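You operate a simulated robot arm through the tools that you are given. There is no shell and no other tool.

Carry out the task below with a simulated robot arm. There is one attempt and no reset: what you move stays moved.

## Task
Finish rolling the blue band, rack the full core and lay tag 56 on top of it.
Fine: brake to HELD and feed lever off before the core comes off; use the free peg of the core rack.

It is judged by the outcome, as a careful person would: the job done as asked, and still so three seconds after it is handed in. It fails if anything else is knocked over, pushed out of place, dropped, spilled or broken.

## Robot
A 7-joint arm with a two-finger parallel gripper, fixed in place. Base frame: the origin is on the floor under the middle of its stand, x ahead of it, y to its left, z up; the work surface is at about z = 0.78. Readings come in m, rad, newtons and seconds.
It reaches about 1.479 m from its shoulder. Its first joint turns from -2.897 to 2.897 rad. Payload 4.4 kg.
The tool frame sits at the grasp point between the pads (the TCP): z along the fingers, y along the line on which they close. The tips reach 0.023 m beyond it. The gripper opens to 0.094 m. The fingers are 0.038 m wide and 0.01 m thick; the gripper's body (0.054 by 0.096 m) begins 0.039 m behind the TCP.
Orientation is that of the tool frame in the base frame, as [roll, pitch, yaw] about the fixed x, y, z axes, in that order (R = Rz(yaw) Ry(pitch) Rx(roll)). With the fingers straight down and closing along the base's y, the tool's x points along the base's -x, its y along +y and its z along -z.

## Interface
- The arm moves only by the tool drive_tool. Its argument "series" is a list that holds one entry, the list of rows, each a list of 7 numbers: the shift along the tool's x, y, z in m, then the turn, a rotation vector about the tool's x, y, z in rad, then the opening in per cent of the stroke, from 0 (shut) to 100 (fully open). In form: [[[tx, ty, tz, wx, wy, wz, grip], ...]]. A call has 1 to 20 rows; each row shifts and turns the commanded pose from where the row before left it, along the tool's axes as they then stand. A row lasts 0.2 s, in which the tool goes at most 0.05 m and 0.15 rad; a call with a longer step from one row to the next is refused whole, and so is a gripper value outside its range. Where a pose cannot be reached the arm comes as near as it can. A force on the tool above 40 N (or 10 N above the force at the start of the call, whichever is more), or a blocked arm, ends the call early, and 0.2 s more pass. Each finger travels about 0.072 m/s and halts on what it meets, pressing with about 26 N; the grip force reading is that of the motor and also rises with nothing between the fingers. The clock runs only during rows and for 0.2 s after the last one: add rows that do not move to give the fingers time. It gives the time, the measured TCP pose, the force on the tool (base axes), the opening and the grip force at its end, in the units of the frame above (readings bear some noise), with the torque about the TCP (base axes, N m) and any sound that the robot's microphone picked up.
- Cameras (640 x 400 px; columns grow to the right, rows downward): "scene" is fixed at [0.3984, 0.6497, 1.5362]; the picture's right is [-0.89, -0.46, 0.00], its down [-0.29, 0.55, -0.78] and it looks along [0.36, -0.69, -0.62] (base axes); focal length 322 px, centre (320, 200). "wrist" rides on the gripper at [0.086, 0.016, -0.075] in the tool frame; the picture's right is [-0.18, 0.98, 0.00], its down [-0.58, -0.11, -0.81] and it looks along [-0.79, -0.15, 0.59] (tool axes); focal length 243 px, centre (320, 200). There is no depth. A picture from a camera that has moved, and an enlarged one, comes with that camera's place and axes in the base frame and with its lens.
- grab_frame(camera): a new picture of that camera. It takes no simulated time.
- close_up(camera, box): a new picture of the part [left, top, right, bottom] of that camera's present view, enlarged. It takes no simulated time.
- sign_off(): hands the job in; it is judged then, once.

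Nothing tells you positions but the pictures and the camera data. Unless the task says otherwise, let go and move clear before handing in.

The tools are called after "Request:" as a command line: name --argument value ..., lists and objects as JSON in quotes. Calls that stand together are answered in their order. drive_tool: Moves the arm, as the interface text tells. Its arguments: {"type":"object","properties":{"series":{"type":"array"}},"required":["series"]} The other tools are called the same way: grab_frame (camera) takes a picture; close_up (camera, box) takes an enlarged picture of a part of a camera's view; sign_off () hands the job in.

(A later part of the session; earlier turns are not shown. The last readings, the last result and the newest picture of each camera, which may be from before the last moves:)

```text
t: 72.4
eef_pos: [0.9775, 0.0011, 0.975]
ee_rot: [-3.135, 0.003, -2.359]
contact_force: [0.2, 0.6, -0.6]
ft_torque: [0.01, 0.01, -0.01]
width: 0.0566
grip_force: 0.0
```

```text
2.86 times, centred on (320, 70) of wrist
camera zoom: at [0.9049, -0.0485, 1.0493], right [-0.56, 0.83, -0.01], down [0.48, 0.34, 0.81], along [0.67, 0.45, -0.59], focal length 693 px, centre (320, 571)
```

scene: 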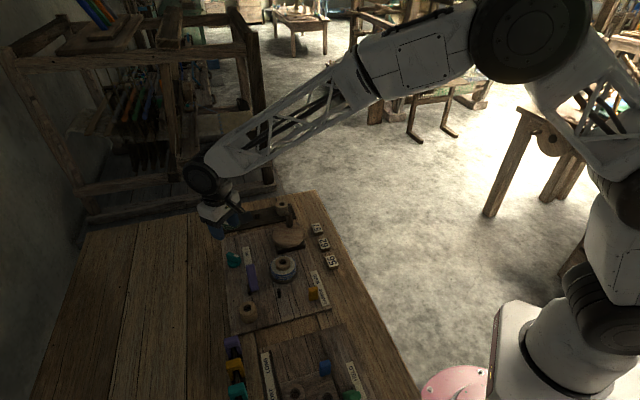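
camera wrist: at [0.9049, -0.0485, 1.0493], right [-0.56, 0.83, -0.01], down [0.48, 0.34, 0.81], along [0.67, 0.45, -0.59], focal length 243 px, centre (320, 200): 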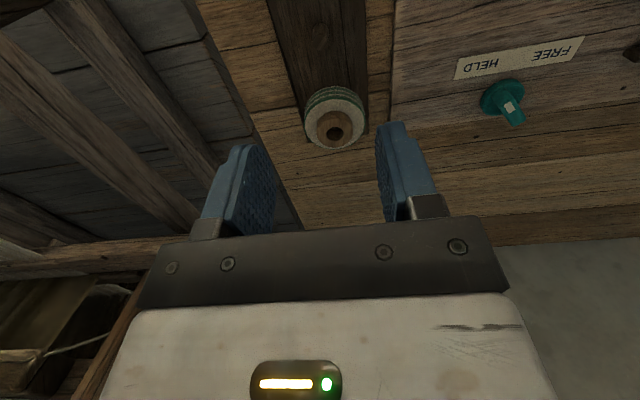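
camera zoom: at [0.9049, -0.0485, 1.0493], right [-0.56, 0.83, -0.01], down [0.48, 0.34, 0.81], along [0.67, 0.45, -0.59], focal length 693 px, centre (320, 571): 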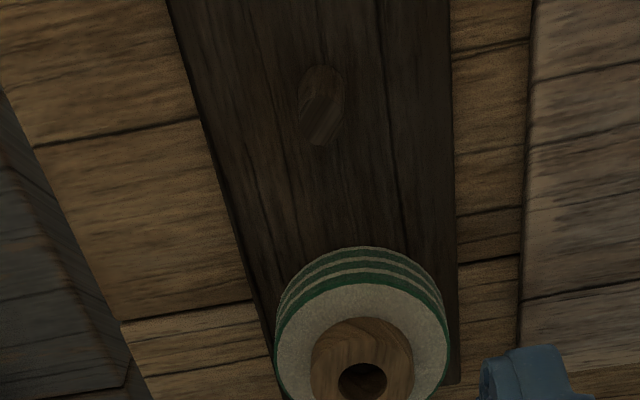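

The peg sits nearly under the tool. I straighten a tiny tilt and lower for a closer, more exact look at it.

Request:
drive_tool --series '[[[0, 0, 0.045, -0.0066, 0, 0, 60], [0, 0, 0.045, 0, 0, 0, 60], [0, 0, 0, 0, 0, 0, 60], [0, 0, 0, 0, 0, 0, 60]]]'

Request:
grab_frame --camera "wrist"

Request:
close_up --camera "wrist" --box '[260, 60, 380, 140]'

```text
t: 73.4
eef_pos: [0.9798, 0.0009, 0.8852]
ee_rot: [3.141, 0.001, -2.358]
contact_force: [-0.4, -0.3, -0.5]
ft_torque: [0.02, 0.0, 0.01]
width: 0.0562
grip_force: 0.1
```

```text
taken
camera wrist: at [0.9078, -0.0488, 0.9598], right [-0.56, 0.83, 0.0], down [0.49, 0.33, 0.81], along [0.67, 0.46, -0.59], focal length 243 px, centre (320, 200)
```

wrist: 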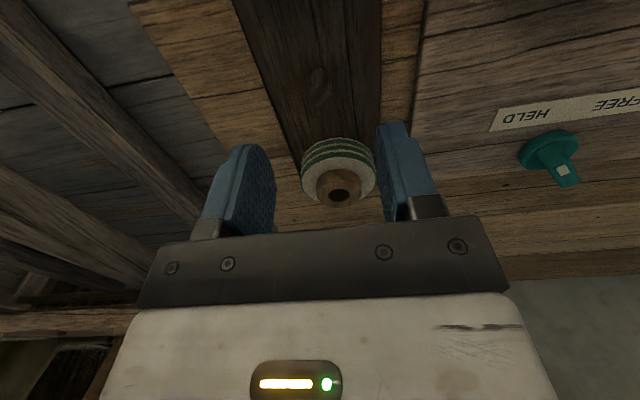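

```text
5.00 times, centred on (320, 100) of wrist
camera zoom: at [0.9078, -0.0488, 0.9598], right [-0.56, 0.83, 0.0], down [0.49, 0.33, 0.81], along [0.67, 0.46, -0.59], focal length 1213 px, centre (320, 700)
```

zoom: 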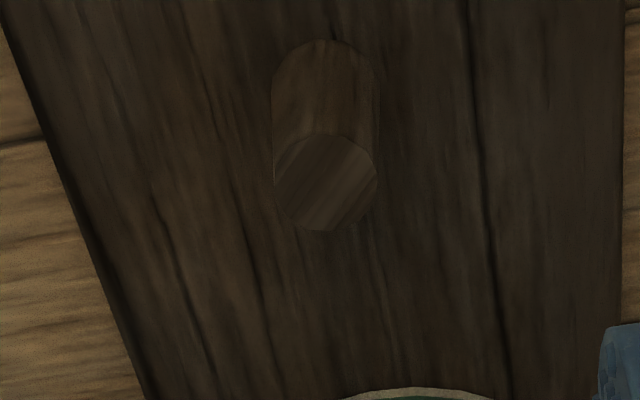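

The peg top is seen clearly and is laterally centred to within 1 mm in this view. I turn the tool 90° in place to get the accurate lateral offset along the other direction too.

Request:
drive_tool --series '[[[0, 0, 0, 0, 0, -0.1309, 60], [0, 0, 0, 0, 0, -0.1309, 60], [0, 0, 0, 0, 0, -0.1309, 60], [0, 0, 0, 0, 0, -0.1309, 60], [0, 0, 0, 0, 0, -0.1309, 60], [0, 0, 0, 0, 0, -0.1309, 60], [0, 0, 0, 0, 0, -0.1309, 60], [0, 0, 0, 0, 0, -0.1309, 60], [0, 0, 0, 0, 0, -0.1309, 60], [0, 0, 0, 0, 0, -0.1309, 60], [0, 0, 0, 0, 0, -0.1309, 60], [0, 0, 0, 0, 0, -0.1309, 60], [0, 0, 0, 0, 0, 0, 60], [0, 0, 0, 0, 0, 0, 60]]]'

Request:
close_up --camera "wrist" --box '[260, 60, 380, 140]'

Request:
grab_frame --camera "wrist"

```text
t: 76.4
eef_pos: [0.9801, 0.0026, 0.8844]
ee_rot: [-3.139, 0.002, -0.788]
contact_force: [0.0, 0.3, 0.0]
ft_torque: [-0.01, -0.01, 0.01]
width: 0.0564
grip_force: 0.1
```

```text
5.00 times, centred on (320, 100) of wrist
camera zoom: at [1.0297, -0.07, 0.9579], right [-0.83, -0.56, 0.0], down [-0.33, 0.49, 0.81], along [-0.45, 0.67, -0.59], focal length 1213 px, centre (320, 700)
```

zoom: 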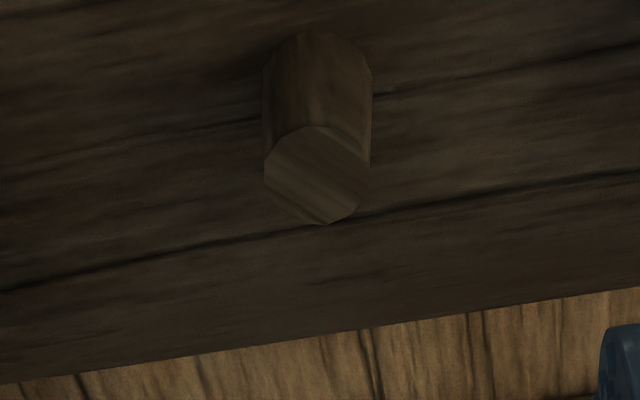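

```text
taken
camera wrist: at [1.0297, -0.07, 0.9579], right [-0.83, -0.56, 0.0], down [-0.33, 0.49, 0.81], along [-0.45, 0.67, -0.59], focal length 243 px, centre (320, 200)
```

wrist: 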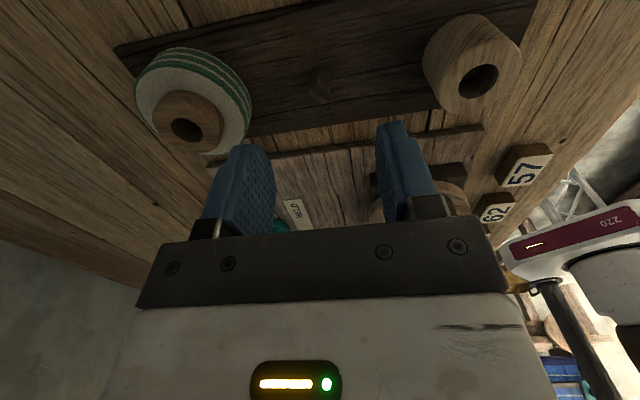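

Both views agree: the free peg is at about (0.980, 0.003) with its top near z 0.81 — practically under the tool. Now I lift and go over the full core near (0.767, 0.167), turning back to the earlier orientation.

Request:
drive_tool --series '[[[0, 0, -0.035, 0, 0, 0, 60], [0, 0, -0.035, 0, 0, 0, 60], [-0.0445, 0.0058, 0, 0, 0, 0, 60], [-0.0445, 0.0058, 0, 0, 0, 0, 60], [-0.0445, 0.0058, 0, 0, 0, 0, 60], [-0.0445, 0.0058, 0, 0, 0, 0, 60], [-0.0445, 0.0058, 0, 0, 0, 0, 60], [-0.0445, 0.0058, 0, 0, 0, 0, 60], [0, 0, 0, 0, 0, 0, 60], [0, 0, 0, 0, 0, 0, 60]]]'

Request:
close_up --camera "wrist" --box '[240, 20, 400, 140]'

Request:
grab_frame --camera "wrist"

```text
t: 78.6
eef_pos: [0.7639, 0.1636, 0.952]
ee_rot: [-3.141, 0.0, -0.788]
contact_force: [-0.4, 0.5, 0.3]
ft_torque: [-0.01, -0.06, 0.0]
width: 0.0564
grip_force: 0.0
```

```text
3.33 times, centred on (320, 80) of wrist
camera zoom: at [0.8136, 0.0916, 1.026], right [-0.83, -0.56, 0.0], down [-0.33, 0.49, 0.81], along [-0.45, 0.67, -0.59], focal length 809 px, centre (320, 600)
```

zoom: 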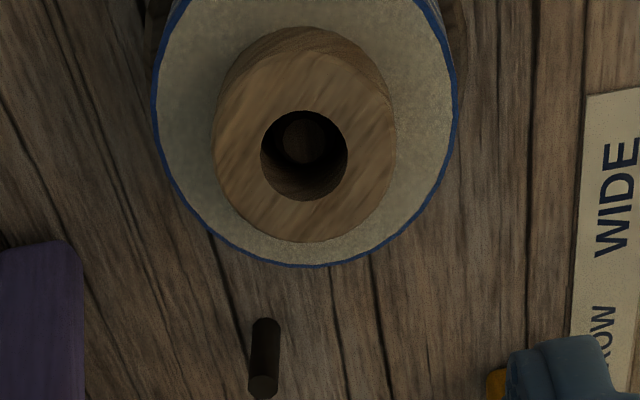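

```text
taken
camera wrist: at [0.8136, 0.0916, 1.026], right [-0.83, -0.56, 0.0], down [-0.33, 0.49, 0.81], along [-0.45, 0.67, -0.59], focal length 243 px, centre (320, 200)
```

wrist: 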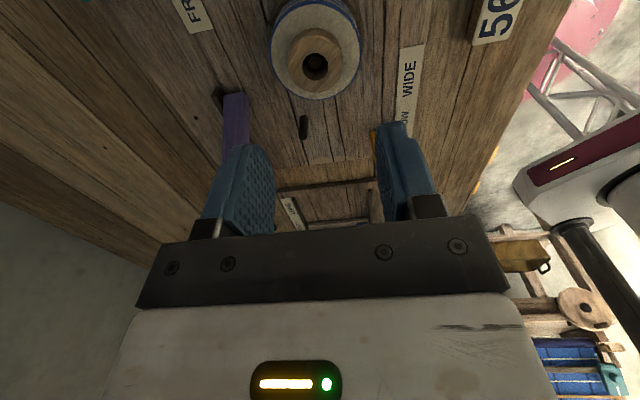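

The core hub (≈41 mm wide, hole ≈19 mm) is centred near (0.767, 0.165). I shift over it and turn back 90° to measure the other lateral offset.

Request:
drive_tool --series '[[[0.0015, -0.0033, 0, 0, 0, 0, 60], [0, 0, 0, 0, 0, 0.1309, 60], [0, 0, 0, 0, 0, 0.1309, 60], [0, 0, 0, 0, 0, 0.1309, 60], [0, 0, 0, 0, 0, 0.1309, 60], [0, 0, 0, 0, 0, 0.1309, 60], [0, 0, 0, 0, 0, 0.1309, 60], [0, 0, 0, 0, 0, 0.1309, 60], [0, 0, 0, 0, 0, 0.1309, 60], [0, 0, 0, 0, 0, 0.1309, 60], [0, 0, 0, 0, 0, 0.1309, 60], [0, 0, 0, 0, 0, 0.1309, 60], [0, 0, 0, 0, 0, 0.1309, 60], [0, 0, 0, 0, 0, 0, 60], [0, 0, 0, 0, 0, 0, 60]]]'

Request:
close_up --camera "wrist" --box '[240, 20, 400, 140]'

```text
t: 81.8
eef_pos: [0.7698, 0.1676, 0.9531]
ee_rot: [-3.141, 0.002, -2.358]
contact_force: [0.0, 0.1, -0.5]
ft_torque: [0.0, -0.01, 0.02]
width: 0.0565
grip_force: 0.1
```

```text
3.33 times, centred on (320, 80) of wrist
camera zoom: at [0.6978, 0.1184, 1.0276], right [-0.56, 0.83, 0.0], down [0.49, 0.33, 0.81], along [0.67, 0.46, -0.59], focal length 809 px, centre (320, 600)
```

zoom: 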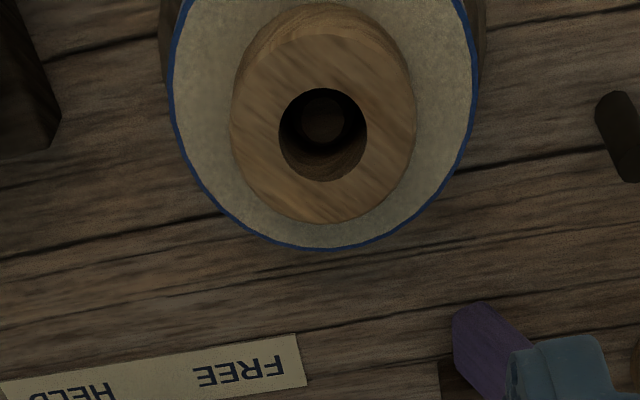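

The readings show the arm sits a few millimetres off the commanded spot, so I trust measured poses: hub centre ≈ (0.7662, 0.1660), hub top ≈ 0.839. I correct and lower around the hub, stopping above the band, then look before closing.

Request:
drive_tool --series '[[[0.0037, 0.0014, 0, 0, 0, 0, 60], [0, 0, 0.035, 0, 0, 0, 60], [0, 0, 0.035, 0, 0, 0, 60], [0, 0, 0.028, 0, 0, 0, 60], [0, 0, 0, 0, 0, 0, 60], [0, 0, 0, 0, 0, 0, 60]]]'

Request:
grab_frame --camera "wrist"

Request:
close_up --camera "scene" --box '[240, 230, 330, 310]'

```text
t: 83.2
eef_pos: [0.7663, 0.1662, 0.8555]
ee_rot: [3.141, 0.002, -2.359]
contact_force: [-0.3, -0.4, -0.3]
ft_torque: [-0.01, 0.04, 0.0]
width: 0.0567
grip_force: 0.1
```

```text
taken
camera wrist: at [0.6934, 0.1167, 0.9295], right [-0.56, 0.83, 0.0], down [0.49, 0.33, 0.81], along [0.67, 0.46, -0.59], focal length 243 px, centre (320, 200)
```

wrist: 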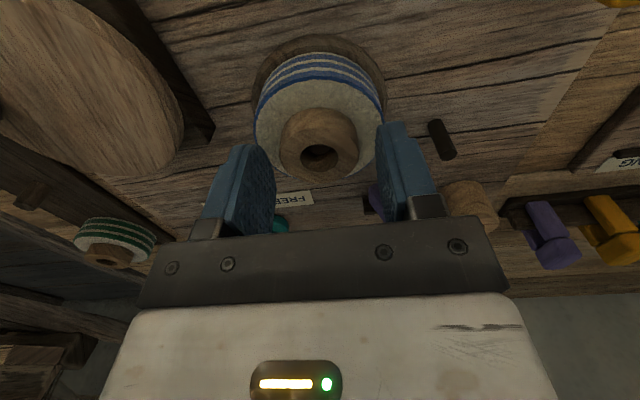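

```text
5.00 times, centred on (285, 270) of scene
camera zoom: at [0.3984, 0.6497, 1.5362], right [-0.89, -0.46, 0.0], down [-0.29, 0.55, -0.78], along [0.36, -0.69, -0.62], focal length 1611 px, centre (495, -150)
```

zoom: 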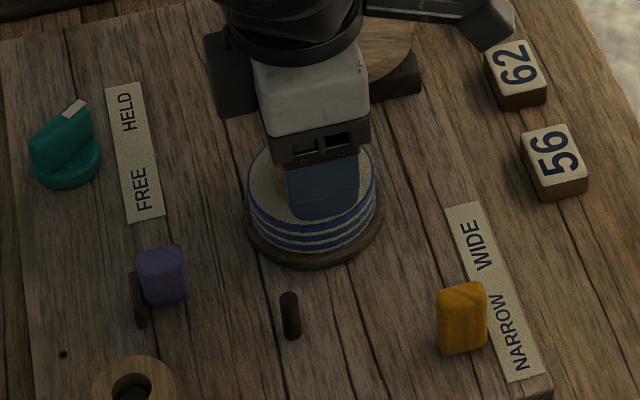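

The hub is centred under the tool. The tips overlap the hub only about 6 mm, so I lower another 6 mm in small steps, watching the force.

Request:
drive_tool --series '[[[0, 0, 0.003, 0, 0, 0, 60], [0, 0, 0.003, 0, 0, 0, 60], [0, 0, 0, 0, 0, 0, 60]]]'

Request:
close_up --camera "wrist" --box '[210, 40, 430, 230]'

Request:
close_up --camera "scene" --box '[260, 250, 310, 300]'

```text
t: 84.0
eef_pos: [0.7661, 0.1657, 0.8494]
ee_rot: [-3.141, 0.002, -2.359]
contact_force: [0.4, 0.1, 0.1]
ft_torque: [-0.02, 0.02, -0.02]
width: 0.0563
grip_force: 0.1
```

```text
2.11 times, centred on (320, 135) of wrist
camera zoom: at [0.694, 0.1172, 0.9228], right [-0.56, 0.83, 0.0], down [0.49, 0.33, 0.81], along [0.67, 0.46, -0.59], focal length 511 px, centre (320, 337)
```

zoom: 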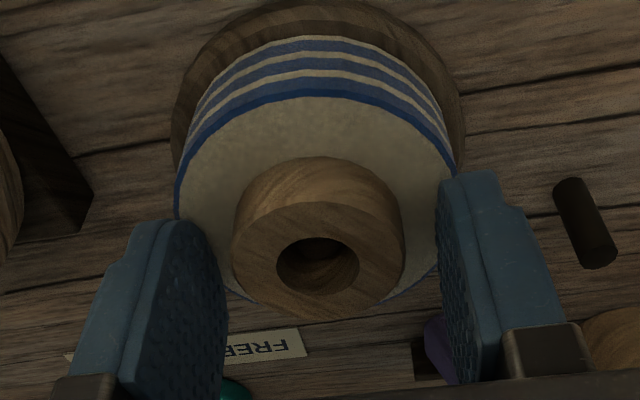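

```text
8.00 times, centred on (285, 275) of scene
camera zoom: at [0.3984, 0.6497, 1.5362], right [-0.89, -0.46, 0.0], down [-0.29, 0.55, -0.78], along [0.36, -0.69, -0.62], focal length 2578 px, centre (600, -400)
```

zoom: 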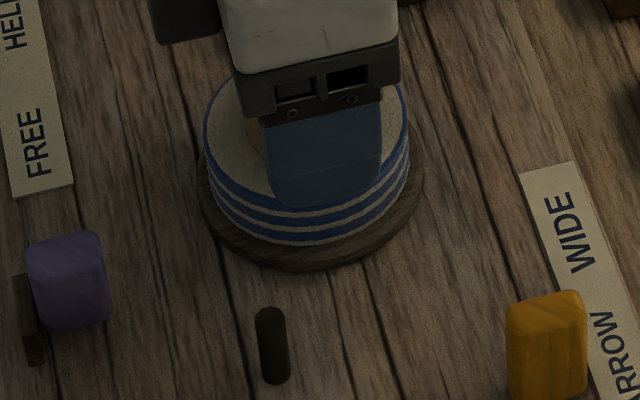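

Pads straddle the hub, centred, with about 12 mm overlap and no contact with the band. I close on the hub gradually.

Request:
drive_tool --series '[[[0, 0, 0, 0, 0, 0, 50], [0, 0, 0, 0, 0, 0, 45], [0, 0, 0, 0, 0, 0, 41], [0, 0, 0, 0, 0, 0, 36], [0, 0, 0, 0, 0, 0, 30], [0, 0, 0, 0, 0, 0, 30]]]'

```text
t: 85.4
eef_pos: [0.7667, 0.1666, 0.8476]
ee_rot: [-3.14, 0.002, -2.357]
contact_force: [0.0, -1.1, 0.4]
ft_torque: [-0.01, -0.02, -0.03]
width: 0.0403
grip_force: 26.5
```

The hub is gripped (40 mm wide, balanced). I lift straight up off the spindle, slowly at first.

Request:
drive_tool --series '[[[0, 0, -0.01, 0, 0, 0, 30], [0, 0, -0.01, 0, 0, 0, 30], [0, 0, -0.015, 0, 0, 0, 30], [0, 0, -0.02, 0, 0, 0, 30], [0, 0, -0.025, 0, 0, 0, 30], [0, 0, -0.025, 0, 0, 0, 30], [0, 0, 0, 0, 0, 0, 30]]]'

Request:
grab_frame --camera "wrist"

Request:
close_up --camera "scene" --box '[220, 190, 340, 310]'

```text
t: 87.0
eef_pos: [0.7679, 0.1663, 0.9553]
ee_rot: [3.141, 0.003, -2.358]
contact_force: [0.0, -0.9, -0.5]
ft_torque: [-0.01, -0.04, 0.01]
width: 0.0402
grip_force: 26.7
```

```text
taken
camera wrist: at [0.6955, 0.1172, 1.0291], right [-0.56, 0.83, 0.0], down [0.49, 0.33, 0.81], along [0.67, 0.46, -0.59], focal length 243 px, centre (320, 200)
```

wrist: 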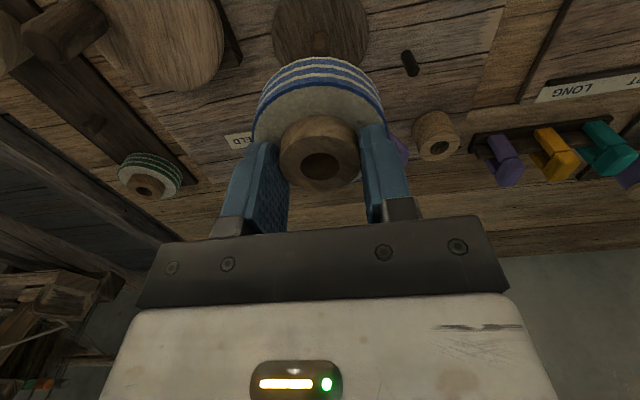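

```text
3.33 times, centred on (280, 250) of scene
camera zoom: at [0.3984, 0.6497, 1.5362], right [-0.89, -0.46, 0.0], down [-0.29, 0.55, -0.78], along [0.36, -0.69, -0.62], focal length 1074 px, centre (453, 33)
```

zoom: 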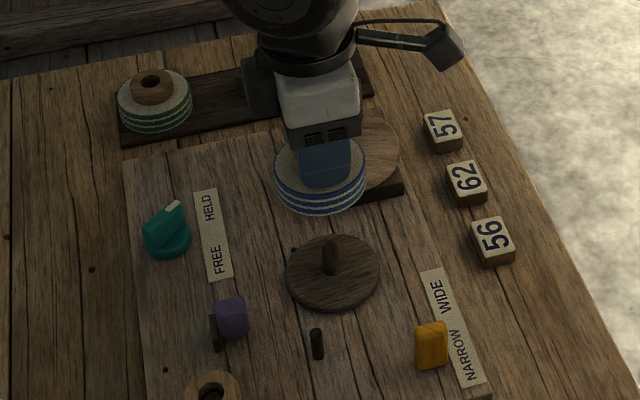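

The core came off cleanly with the spindle left bare. I zoom to check how the hub sits in the grip before carrying it.

Request:
close_up --camera "wrist" --box '[220, 40, 420, 220]'

Request:
close_up --camera "scene" --box '[255, 200, 315, 260]'

Request:
close_up --camera "scene" --box '[215, 195, 305, 245]'

```text
2.22 times, centred on (320, 130) of wrist
camera zoom: at [0.6955, 0.1172, 1.0291], right [-0.56, 0.83, 0.0], down [0.49, 0.33, 0.81], along [0.67, 0.46, -0.59], focal length 539 px, centre (320, 356)
```

zoom: 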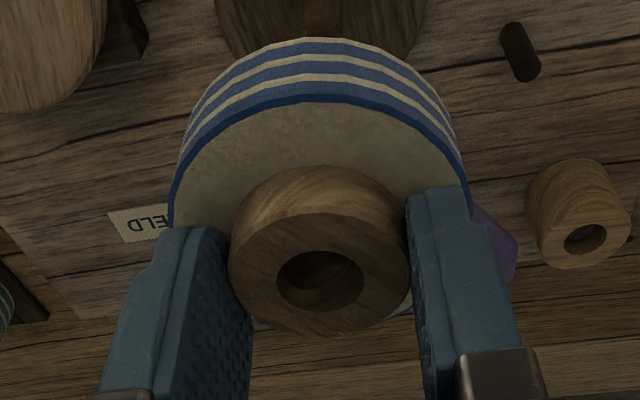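

```text
6.67 times, centred on (285, 230) of scene
camera zoom: at [0.3984, 0.6497, 1.5362], right [-0.89, -0.46, 0.0], down [-0.29, 0.55, -0.78], along [0.36, -0.69, -0.62], focal length 2148 px, centre (553, 0)
```

zoom: 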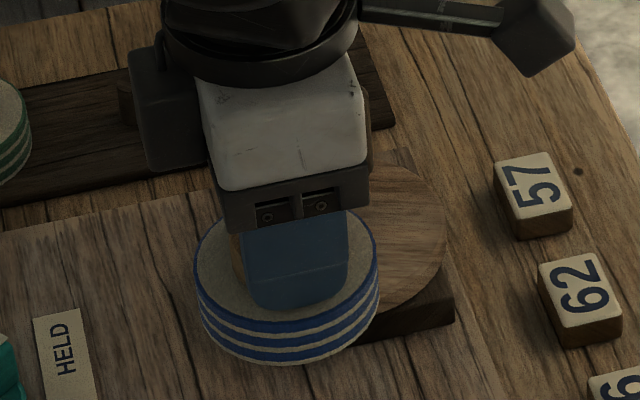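

```text
7.11 times, centred on (260, 220) of scene
camera zoom: at [0.3984, 0.6497, 1.5362], right [-0.89, -0.46, 0.0], down [-0.29, 0.55, -0.78], along [0.36, -0.69, -0.62], focal length 2291 px, centre (747, 58)
```

zoom: 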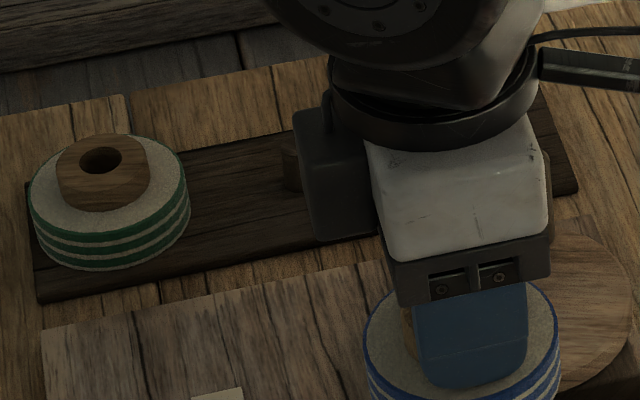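

The hub is centred in the grip to within 1 mm. I raise a little more and carry the core over the free peg.

Request:
drive_tool --series '[[[0, 0, -0.03, 0, 0, 0, 30], [-0.0026, -0.019, 0, 0, 0, 0, 30], [-0.0052, -0.038, 0, 0, 0, 0, 30], [-0.0052, -0.038, 0, 0, 0, 0, 30], [-0.0052, -0.038, 0, 0, 0, 0, 30], [-0.0052, -0.038, 0, 0, 0, 0, 30], [-0.0052, -0.038, 0, 0, 0, 0, 30], [-0.0052, -0.038, 0, 0, 0, 0, 30], [-0.0026, -0.019, 0, 0, 0, 0, 30], [0, 0, 0, 0, 0, 0, 30], [0, 0, 0, 0, 0, 0, 30]]]'

Request:
grab_frame --camera "wrist"

Request:
close_up --camera "scene" --box '[205, 170, 325, 260]'

```text
t: 89.4
eef_pos: [0.984, 0.0024, 0.9831]
ee_rot: [-3.141, 0.002, -2.358]
contact_force: [0.6, 0.2, -0.4]
ft_torque: [-0.01, -0.01, 0.02]
width: 0.0402
grip_force: 26.1
```

```text
taken
camera wrist: at [0.9105, -0.0468, 1.0578], right [-0.56, 0.83, 0.0], down [0.49, 0.33, 0.81], along [0.67, 0.46, -0.59], focal length 243 px, centre (320, 200)
```

wrist: 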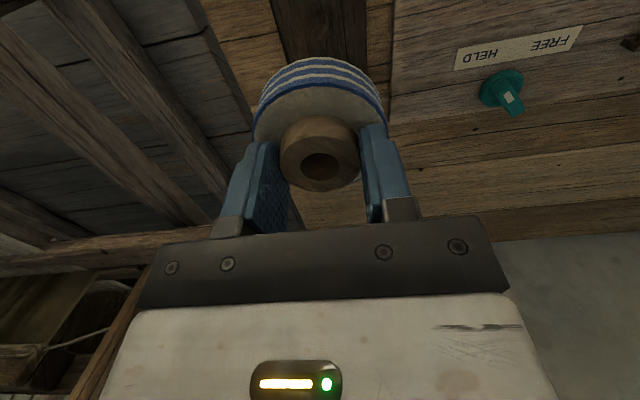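

```text
4.44 times, centred on (265, 215) of scene
camera zoom: at [0.3984, 0.6497, 1.5362], right [-0.89, -0.46, 0.0], down [-0.29, 0.55, -0.78], along [0.36, -0.69, -0.62], focal length 1432 px, centre (564, 133)
```

zoom: 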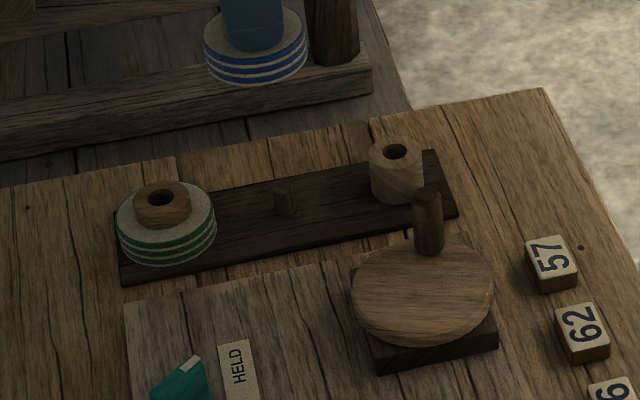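

The core is over the rack. I correct by a couple of millimetres and lower to just above the peg, then check the position reading.

Request:
drive_tool --series '[[[0.0013, 0.0027, 0.03, 0, 0, 0, 30], [0, 0, 0.035, 0, 0, 0, 30], [0, 0, 0.033, 0, 0, 0, 30], [0, 0, 0, 0, 0, 0, 30], [0, 0, 0, 0, 0, 0, 30]]]'

Request:
grab_frame --camera "wrist"

Request:
close_up --camera "scene" --box '[215, 190, 305, 250]'

```text
t: 90.6
eef_pos: [0.9801, 0.0027, 0.8895]
ee_rot: [3.141, 0.001, -2.359]
contact_force: [-0.4, 0.3, -0.4]
ft_torque: [0.01, -0.02, 0.02]
width: 0.0406
grip_force: 25.9
```

```text
taken
camera wrist: at [0.9064, -0.0466, 0.963], right [-0.56, 0.83, 0.0], down [0.49, 0.33, 0.81], along [0.67, 0.46, -0.59], focal length 243 px, centre (320, 200)
```

wrist: 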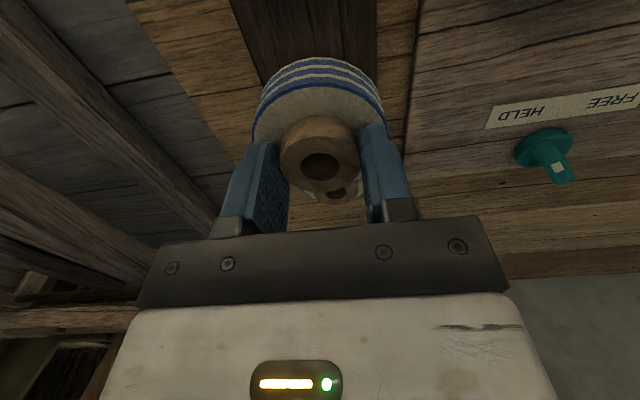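

```text
6.67 times, centred on (260, 220) of scene
camera zoom: at [0.3984, 0.6497, 1.5362], right [-0.89, -0.46, 0.0], down [-0.29, 0.55, -0.78], along [0.36, -0.69, -0.62], focal length 2148 px, centre (720, 67)
```

zoom: 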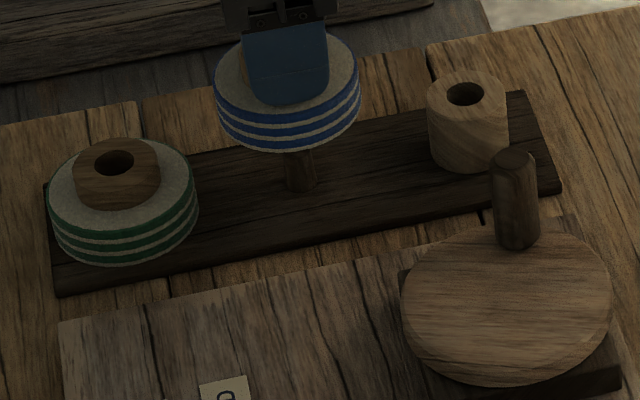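

The core is just above the peg. I zoom the scene view to compare the peg and core axes precisely.

Request:
close_up --camera "scene" --box '[240, 195, 280, 225]'

```text
13.33 times, centred on (260, 210) of scene
camera zoom: at [0.3984, 0.6497, 1.5362], right [-0.89, -0.46, 0.0], down [-0.29, 0.55, -0.78], along [0.36, -0.69, -0.62], focal length 4296 px, centre (1120, 67)
```

zoom: 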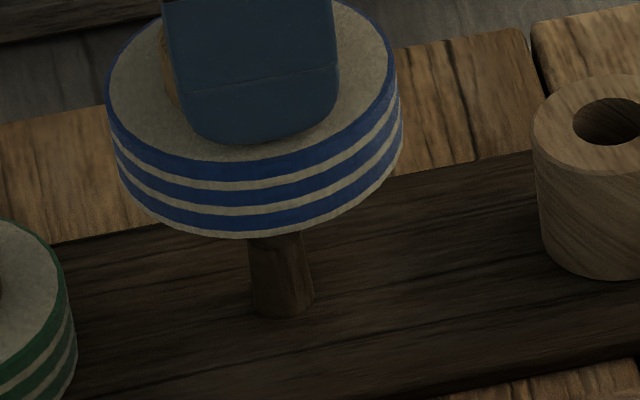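

The core is about 1 mm too near the robot along the rack direction. I correct that and lower gently onto the peg.

Request:
drive_tool --series '[[[-0.0012, 0, 0, 0, 0, 0, 30], [0, 0, 0.01, 0, 0, 0, 30], [0, 0, 0.01, 0, 0, 0, 30], [0, 0, 0.008, 0, 0, 0, 30], [0, 0, 0, 0, 0, 0, 30]]]'

Request:
close_up --camera "scene" --box '[240, 195, 280, 225]'

Request:
close_up --camera "wrist" --box '[220, 40, 420, 220]'

```text
t: 91.8
eef_pos: [0.9797, 0.0063, 0.8577]
ee_rot: [-3.14, 0.002, -2.359]
contact_force: [0.5, -0.6, 0.1]
ft_torque: [-0.03, -0.04, -0.02]
width: 0.0404
grip_force: 25.7
```

```text
13.33 times, centred on (260, 210) of scene
camera zoom: at [0.3984, 0.6497, 1.5362], right [-0.89, -0.46, 0.0], down [-0.29, 0.55, -0.78], along [0.36, -0.69, -0.62], focal length 4296 px, centre (1120, 67)
```

zoom: 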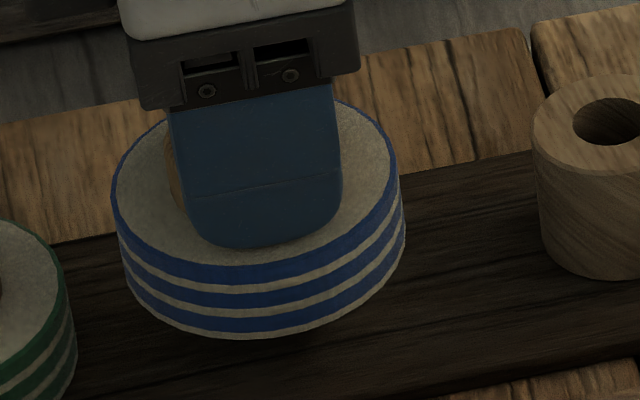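

```text
2.22 times, centred on (320, 130) of wrist
camera zoom: at [0.9068, -0.0426, 0.9323], right [-0.56, 0.83, 0.0], down [0.49, 0.33, 0.81], along [0.67, 0.46, -0.59], focal length 539 px, centre (320, 356)
```

zoom: 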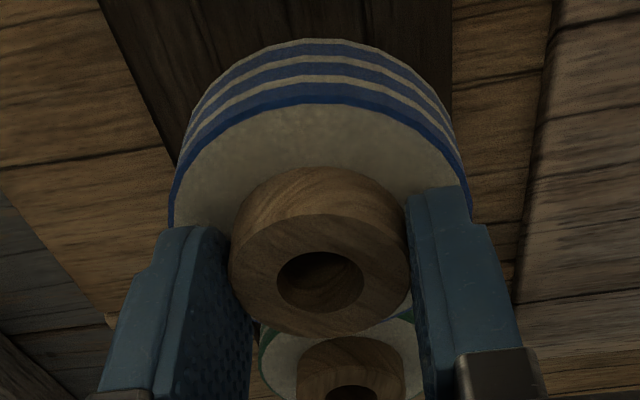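

The pose reading shifted a few millimetres, so I hold still and re-read to average out noise before lowering further.

Request:
drive_tool --series '[[[0, 0, 0, 0, 0, 0, 30]]]'

Request:
drive_tool --series '[[[0, 0, 0, 0, 0, 0, 30]]]'

Request:
drive_tool --series '[[[0, 0, 0, 0, 0, 0, 30]]]'

Request:
close_up --camera "scene" --box '[215, 185, 305, 245]'

```text
t: 92.2
eef_pos: [0.9792, 0.0064, 0.8576]
ee_rot: [-3.14, 0.002, -2.357]
contact_force: [0.6, -0.9, -0.5]
ft_torque: [-0.07, -0.04, 0.03]
width: 0.0404
grip_force: 25.7
```

```text
t: 92.6
eef_pos: [0.979, 0.0056, 0.858]
ee_rot: [3.14, 0.002, -2.357]
contact_force: [-0.1, -1.2, -1.1]
ft_torque: [-0.06, -0.01, 0.01]
width: 0.0404
grip_force: 25.9
```

```text
t: 93.0
eef_pos: [0.9799, 0.0057, 0.858]
ee_rot: [-3.14, 0.002, -2.357]
contact_force: [-0.1, -1.0, -0.7]
ft_torque: [-0.07, -0.01, 0.01]
width: 0.0405
grip_force: 26.2
```

```text
6.67 times, centred on (260, 215) of scene
camera zoom: at [0.3984, 0.6497, 1.5362], right [-0.89, -0.46, 0.0], down [-0.29, 0.55, -0.78], along [0.36, -0.69, -0.62], focal length 2148 px, centre (720, 100)
```

zoom: 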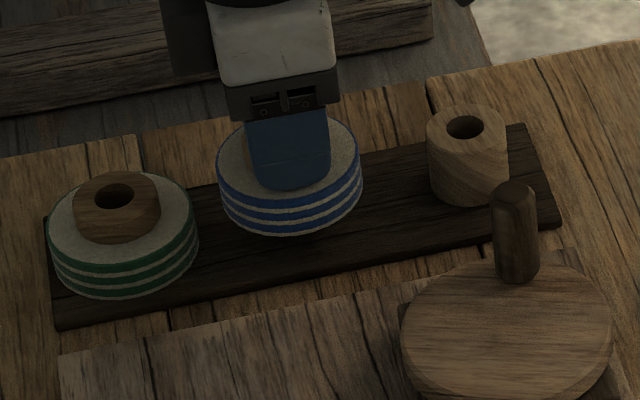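

The averaged pose is ≈(0.9795, 0.006), while the scene view suggests the core sits about 2–3 mm off the peg. I raise slightly so the peg base is visible below the core, apply a partial correction, and compare again.

Request:
drive_tool --series '[[[0, 0, -0.01, 0, 0, 0, 30], [0.002, -0.0026, -0.012, 0, 0, 0, 30], [0, 0, 0, 0, 0, 0, 30]]]'

Request:
drive_tool --series '[[[0, 0, 0, 0, 0, 0, 30]]]'

Request:
drive_tool --series '[[[0, 0, 0, 0, 0, 0, 30]]]'

Request:
close_up --camera "scene" --box '[245, 195, 285, 225]'

Request:
close_up --camera "wrist" --box '[220, 40, 420, 220]'

```text
t: 93.8
eef_pos: [0.9793, 0.0034, 0.8811]
ee_rot: [-3.141, 0.001, -2.357]
contact_force: [-0.5, 0.2, 0.0]
ft_torque: [0.0, 0.03, -0.01]
width: 0.0404
grip_force: 25.9
```

```text
t: 94.2
eef_pos: [0.9793, 0.0034, 0.8805]
ee_rot: [-3.141, 0.003, -2.357]
contact_force: [-0.5, -0.1, -0.7]
ft_torque: [-0.03, -0.03, 0.02]
width: 0.0404
grip_force: 26.2
```

```text
t: 94.6
eef_pos: [0.9783, 0.0029, 0.881]
ee_rot: [3.141, 0.005, -2.359]
contact_force: [0.4, 0.0, 0.1]
ft_torque: [-0.04, 0.0, -0.02]
width: 0.0403
grip_force: 26.1
```

```text
13.33 times, centred on (265, 210) of scene
camera zoom: at [0.3984, 0.6497, 1.5362], right [-0.89, -0.46, 0.0], down [-0.29, 0.55, -0.78], along [0.36, -0.69, -0.62], focal length 4296 px, centre (1053, 67)
```

zoom: 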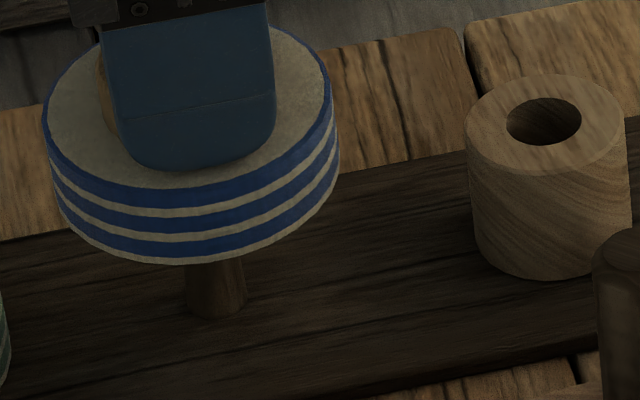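

```text
2.22 times, centred on (320, 130) of wrist
camera zoom: at [0.9063, -0.0464, 0.9546], right [-0.56, 0.83, 0.0], down [0.49, 0.33, 0.81], along [0.67, 0.46, -0.59], focal length 539 px, centre (320, 356)
```

zoom: 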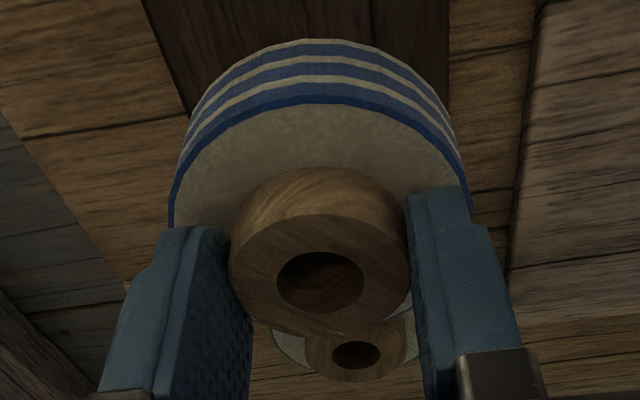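

Along the rack the core is now aligned with the peg within about 0.5 mm. To check the other direction, I compare the rack plate edges in the same wrist zoom as when I measured the peg.

Request:
close_up --camera "wrist" --box '[260, 60, 380, 140]'

Request:
close_up --camera "wrist" --box '[200, 0, 440, 160]'

```text
5.00 times, centred on (320, 100) of wrist
camera zoom: at [0.9063, -0.0464, 0.9546], right [-0.56, 0.83, 0.0], down [0.49, 0.33, 0.81], along [0.67, 0.46, -0.59], focal length 1213 px, centre (320, 700)
```

zoom: 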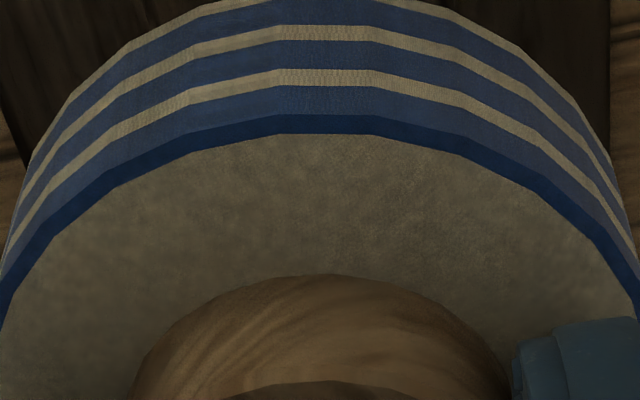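

```text
2.50 times, centred on (320, 80) of wrist
camera zoom: at [0.9063, -0.0464, 0.9546], right [-0.56, 0.83, 0.0], down [0.49, 0.33, 0.81], along [0.67, 0.46, -0.59], focal length 606 px, centre (320, 500)
```

zoom: 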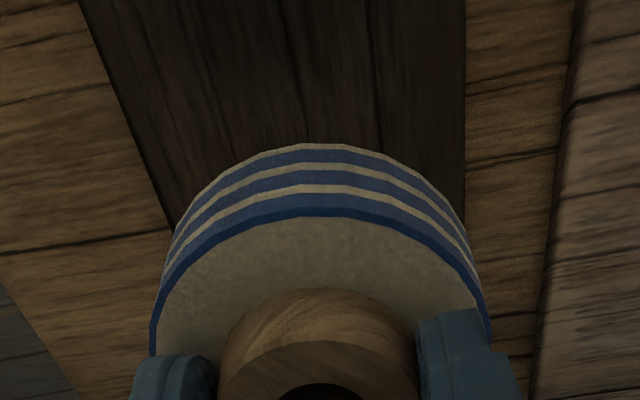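

The plate edges show the core is about 2 mm too far toward the spool side (tool +y). I shift −2 mm across, then re-check the edges before lowering.

Request:
drive_tool --series '[[[-0.0004, -0.0021, 0, 0, 0, 0, 30], [0, 0, 0, 0, 0, 0, 30], [0, 0, 0, 0, 0, 0, 30], [0, 0, 0, 0, 0, 0, 30]]]'

Request:
close_up --camera "wrist" --box '[200, 0, 440, 160]'

Request:
close_up --camera "scene" --box '[245, 195, 285, 225]'

```text
t: 95.6
eef_pos: [0.9811, 0.0018, 0.8798]
ee_rot: [-3.141, 0.001, -2.357]
contact_force: [0.1, -0.1, -0.4]
ft_torque: [0.0, -0.01, -0.01]
width: 0.0406
grip_force: 25.4
```

```text
2.50 times, centred on (320, 80) of wrist
camera zoom: at [0.9079, -0.0469, 0.9543], right [-0.56, 0.83, 0.0], down [0.49, 0.33, 0.81], along [0.67, 0.46, -0.59], focal length 606 px, centre (320, 500)
```

zoom: 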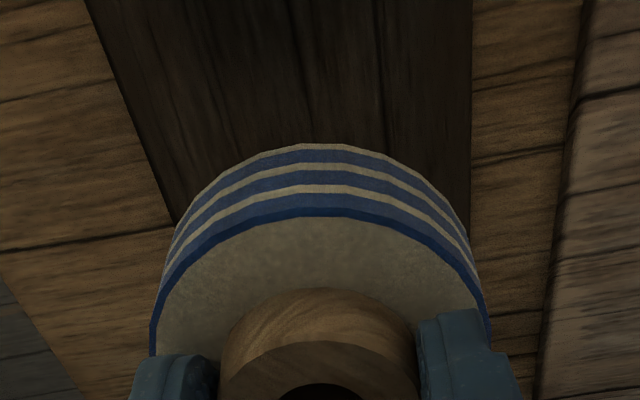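

```text
13.33 times, centred on (265, 210) of scene
camera zoom: at [0.3984, 0.6497, 1.5362], right [-0.89, -0.46, 0.0], down [-0.29, 0.55, -0.78], along [0.36, -0.69, -0.62], focal length 4296 px, centre (1053, 67)
```

zoom: 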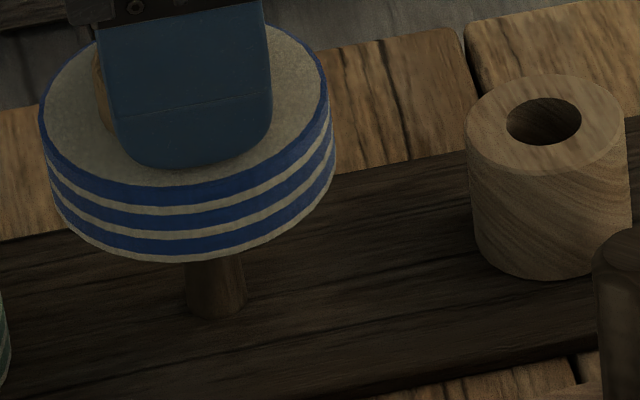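

Alignment now looks within about 1 mm in both directions. I lower slowly onto the peg, watching the force.

Request:
drive_tool --series '[[[0, 0, 0.006, 0, 0, 0, 30], [0, 0, 0.006, 0, 0, 0, 30], [0, 0, 0.006, 0, 0, 0, 30], [0, 0, 0.006, 0, 0, 0, 30], [0, 0, 0.005, 0, 0, 0, 30], [0, 0, 0, 0, 0, 0, 30]]]'

Request:
close_up --camera "scene" --box '[215, 185, 305, 245]'

Request:
close_up --camera "wrist" --box '[220, 40, 420, 220]'

```text
t: 97.0
eef_pos: [0.9809, 0.0015, 0.8511]
ee_rot: [3.141, 0.001, -2.359]
contact_force: [-0.5, 0.4, 0.2]
ft_torque: [-0.01, 0.0, 0.02]
width: 0.0403
grip_force: 25.5
```

```text
6.67 times, centred on (260, 215) of scene
camera zoom: at [0.3984, 0.6497, 1.5362], right [-0.89, -0.46, 0.0], down [-0.29, 0.55, -0.78], along [0.36, -0.69, -0.62], focal length 2148 px, centre (720, 100)
```

zoom: 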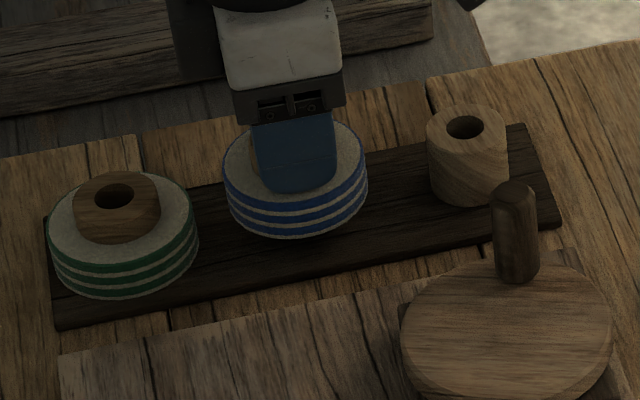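

```text
2.22 times, centred on (320, 130) of wrist
camera zoom: at [0.908, -0.048, 0.9258], right [-0.56, 0.83, 0.0], down [0.49, 0.33, 0.81], along [0.67, 0.46, -0.59], focal length 539 px, centre (320, 356)
```

zoom: 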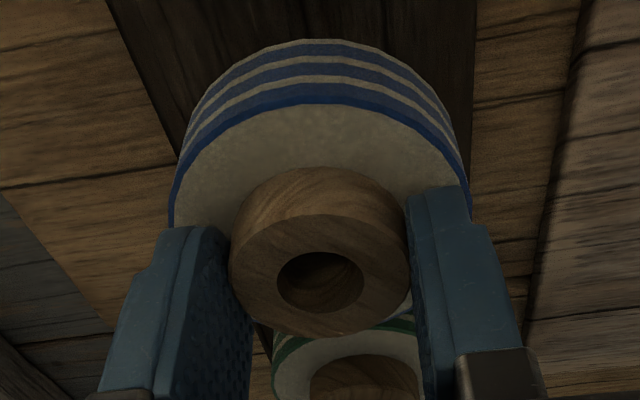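

No contact yet at this height; about 15 mm remain to the plate. I continue lowering in small steps.

Request:
drive_tool --series '[[[0, 0, 0.003, 0, 0, 0, 30], [0, 0, 0.003, 0, 0, 0, 30], [0, 0, 0, 0, 0, 0, 30]]]'

Request:
close_up --camera "scene" --box '[240, 195, 290, 235]'

```text
t: 97.8
eef_pos: [0.9806, -0.0001, 0.8446]
ee_rot: [3.14, 0.002, -2.357]
contact_force: [0.1, 0.5, -0.1]
ft_torque: [0.02, 0.0, -0.01]
width: 0.0402
grip_force: 26.0
```

```text
10.00 times, centred on (265, 215) of scene
camera zoom: at [0.3984, 0.6497, 1.5362], right [-0.89, -0.46, 0.0], down [-0.29, 0.55, -0.78], along [0.36, -0.69, -0.62], focal length 3222 px, centre (870, 50)
```

zoom: 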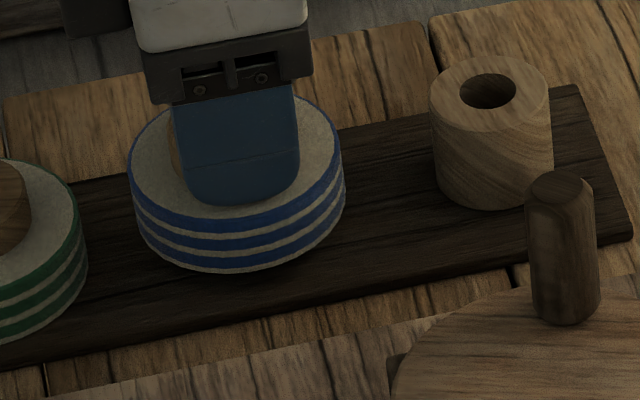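

Still no contact force, so the peg must be entering the bore. I keep lowering until it seats.

Request:
drive_tool --series '[[[0, 0, 0.003, 0, 0, 0, 30], [0, 0, 0.003, 0, 0, 0, 30], [0, 0, 0, 0, 0, 0, 30]]]'

Request:
drive_tool --series '[[[0, 0, 0.002, 0, 0, 0, 30], [0, 0, 0, 0, 0, 0, 30]]]'

Request:
close_up --camera "scene" --box '[240, 195, 290, 235]'

Request:
close_up --camera "wrist" --box '[220, 40, 420, 220]'

```text
t: 98.6
eef_pos: [0.981, 0.0005, 0.8398]
ee_rot: [3.141, 0.002, -2.358]
contact_force: [0.0, 0.6, -1.3]
ft_torque: [0.01, 0.0, 0.0]
width: 0.04
grip_force: 26.1
```

```text
t: 99.2
eef_pos: [0.9788, 0.0007, 0.8356]
ee_rot: [-3.14, 0.003, -2.359]
contact_force: [-0.5, -0.6, 0.1]
ft_torque: [-0.04, -0.03, -0.02]
width: 0.0403
grip_force: 25.9
```

```text
10.00 times, centred on (265, 215) of scene
camera zoom: at [0.3984, 0.6497, 1.5362], right [-0.89, -0.46, 0.0], down [-0.29, 0.55, -0.78], along [0.36, -0.69, -0.62], focal length 3222 px, centre (870, 50)
```

zoom: 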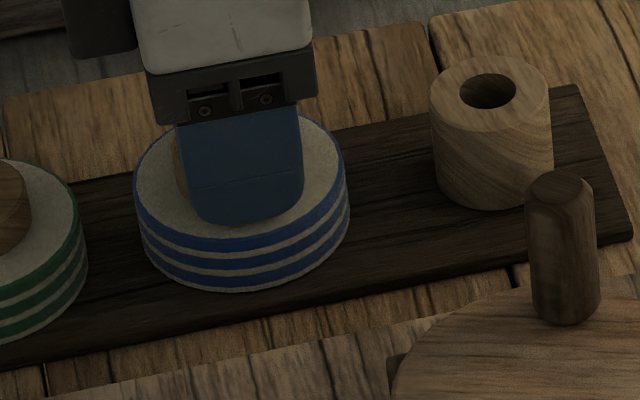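

```text
2.22 times, centred on (320, 130) of wrist
camera zoom: at [0.9068, -0.0483, 0.9104], right [-0.56, 0.83, 0.0], down [0.49, 0.33, 0.81], along [0.67, 0.46, -0.59], focal length 539 px, centre (320, 356)
```

zoom: 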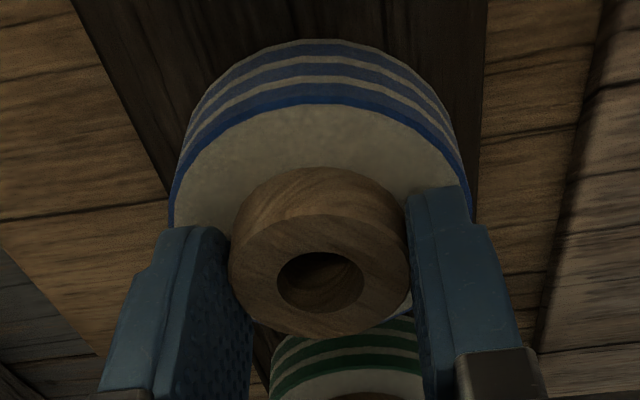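

The core is about at seat height. I lower 2 mm more to confirm contact.

Request:
drive_tool --series '[[[0, 0, 0.0015, 0, 0, 0, 30], [0, 0, 0, 0, 0, 0, 30]]]'

Request:
drive_tool --series '[[[0, 0, 0.0015, 0, 0, 0, 30], [0, 0, 0, 0, 0, 0, 30]]]'

```text
t: 99.8
eef_pos: [0.9801, 0.0012, 0.8357]
ee_rot: [3.142, 0.004, -2.356]
contact_force: [-2.3, -0.3, 6.4]
ft_torque: [0.1, 0.05, 0.01]
width: 0.0404
grip_force: 26.5
```

```text
t: 100.4
eef_pos: [0.9803, 0.0015, 0.8351]
ee_rot: [-3.14, 0.002, -2.358]
contact_force: [1.7, -5.9, 21.0]
ft_torque: [-0.05, -0.05, -0.05]
width: 0.0402
grip_force: 26.0
```

The force rose to 21 N at hub height matching the green core's, so it is seated on the plate. I ease 1 mm up, open and lift away.

Request:
drive_tool --series '[[[0, 0, -0.0012, 0, 0, 0, 30], [0, 0, 0, 0, 0, 0, 45], [0, 0, 0, 0, 0, 0, 58], [0, 0, 0, 0, 0, 0, 58], [0, 0, -0.015, 0, 0, 0, 58], [0, 0, -0.03, 0, 0, 0, 58], [0, 0, -0.04, 0, 0, 0, 58], [0, 0, -0.04, 0, 0, 0, 58]]]'

Request:
grab_frame --camera "wrist"

Request:
close_up --camera "scene" --box '[215, 185, 305, 245]'

```text
t: 102.2
eef_pos: [0.9805, 0.0019, 0.958]
ee_rot: [3.14, 0.002, -2.358]
contact_force: [-0.1, 0.1, -0.1]
ft_torque: [-0.01, -0.01, -0.04]
width: 0.0543
grip_force: 0.1
```

```text
taken
camera wrist: at [0.908, -0.0473, 1.033], right [-0.56, 0.83, 0.0], down [0.49, 0.33, 0.81], along [0.67, 0.46, -0.59], focal length 243 px, centre (320, 200)
```

wrist: 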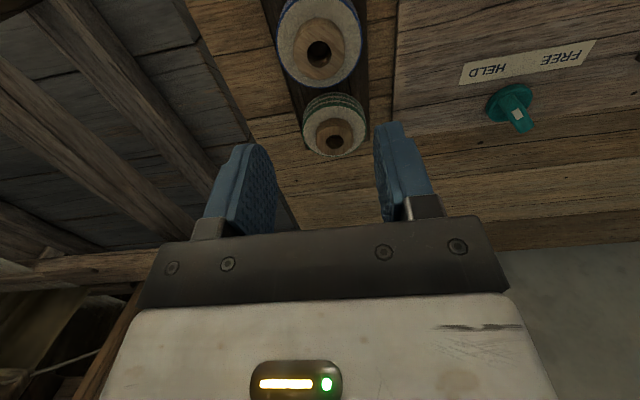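

```text
6.67 times, centred on (260, 215) of scene
camera zoom: at [0.3984, 0.6497, 1.5362], right [-0.89, -0.46, 0.0], down [-0.29, 0.55, -0.78], along [0.36, -0.69, -0.62], focal length 2148 px, centre (720, 100)
```

zoom: 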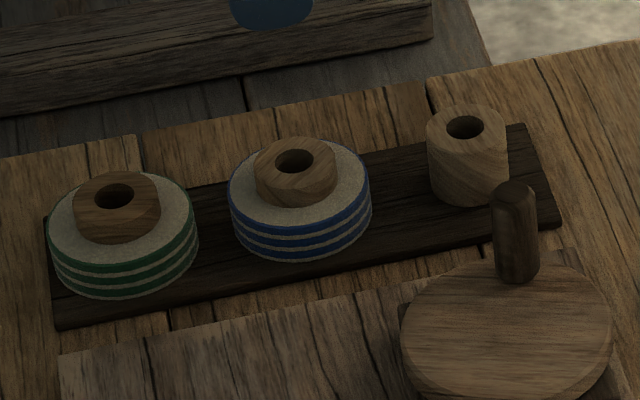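

The blue core is on the free peg, level with its neighbours. I zoom into its bore to confirm the peg is inside and measure the hub for the tag.

Request:
close_up --camera "wrist" --box '[250, 0, 390, 110]'

Request:
close_up --camera "scene" --box '[300, 220, 350, 280]'

```text
3.64 times, centred on (320, 55) of wrist
camera zoom: at [0.908, -0.0473, 1.033], right [-0.56, 0.83, 0.0], down [0.49, 0.33, 0.81], along [0.67, 0.46, -0.59], focal length 882 px, centre (320, 727)
```

zoom: 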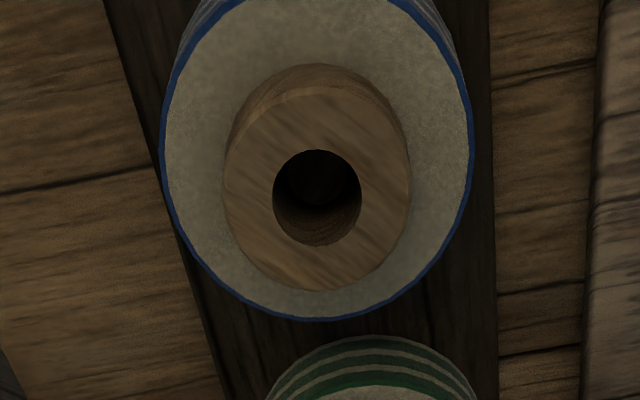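

```text
6.67 times, centred on (325, 250) of scene
camera zoom: at [0.3984, 0.6497, 1.5362], right [-0.89, -0.46, 0.0], down [-0.29, 0.55, -0.78], along [0.36, -0.69, -0.62], focal length 2148 px, centre (287, -133)
```

zoom: 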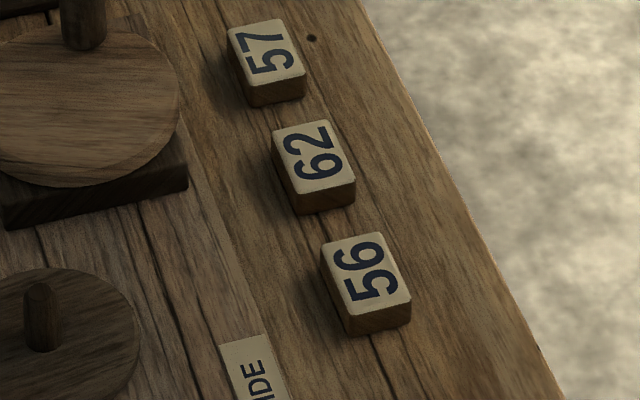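

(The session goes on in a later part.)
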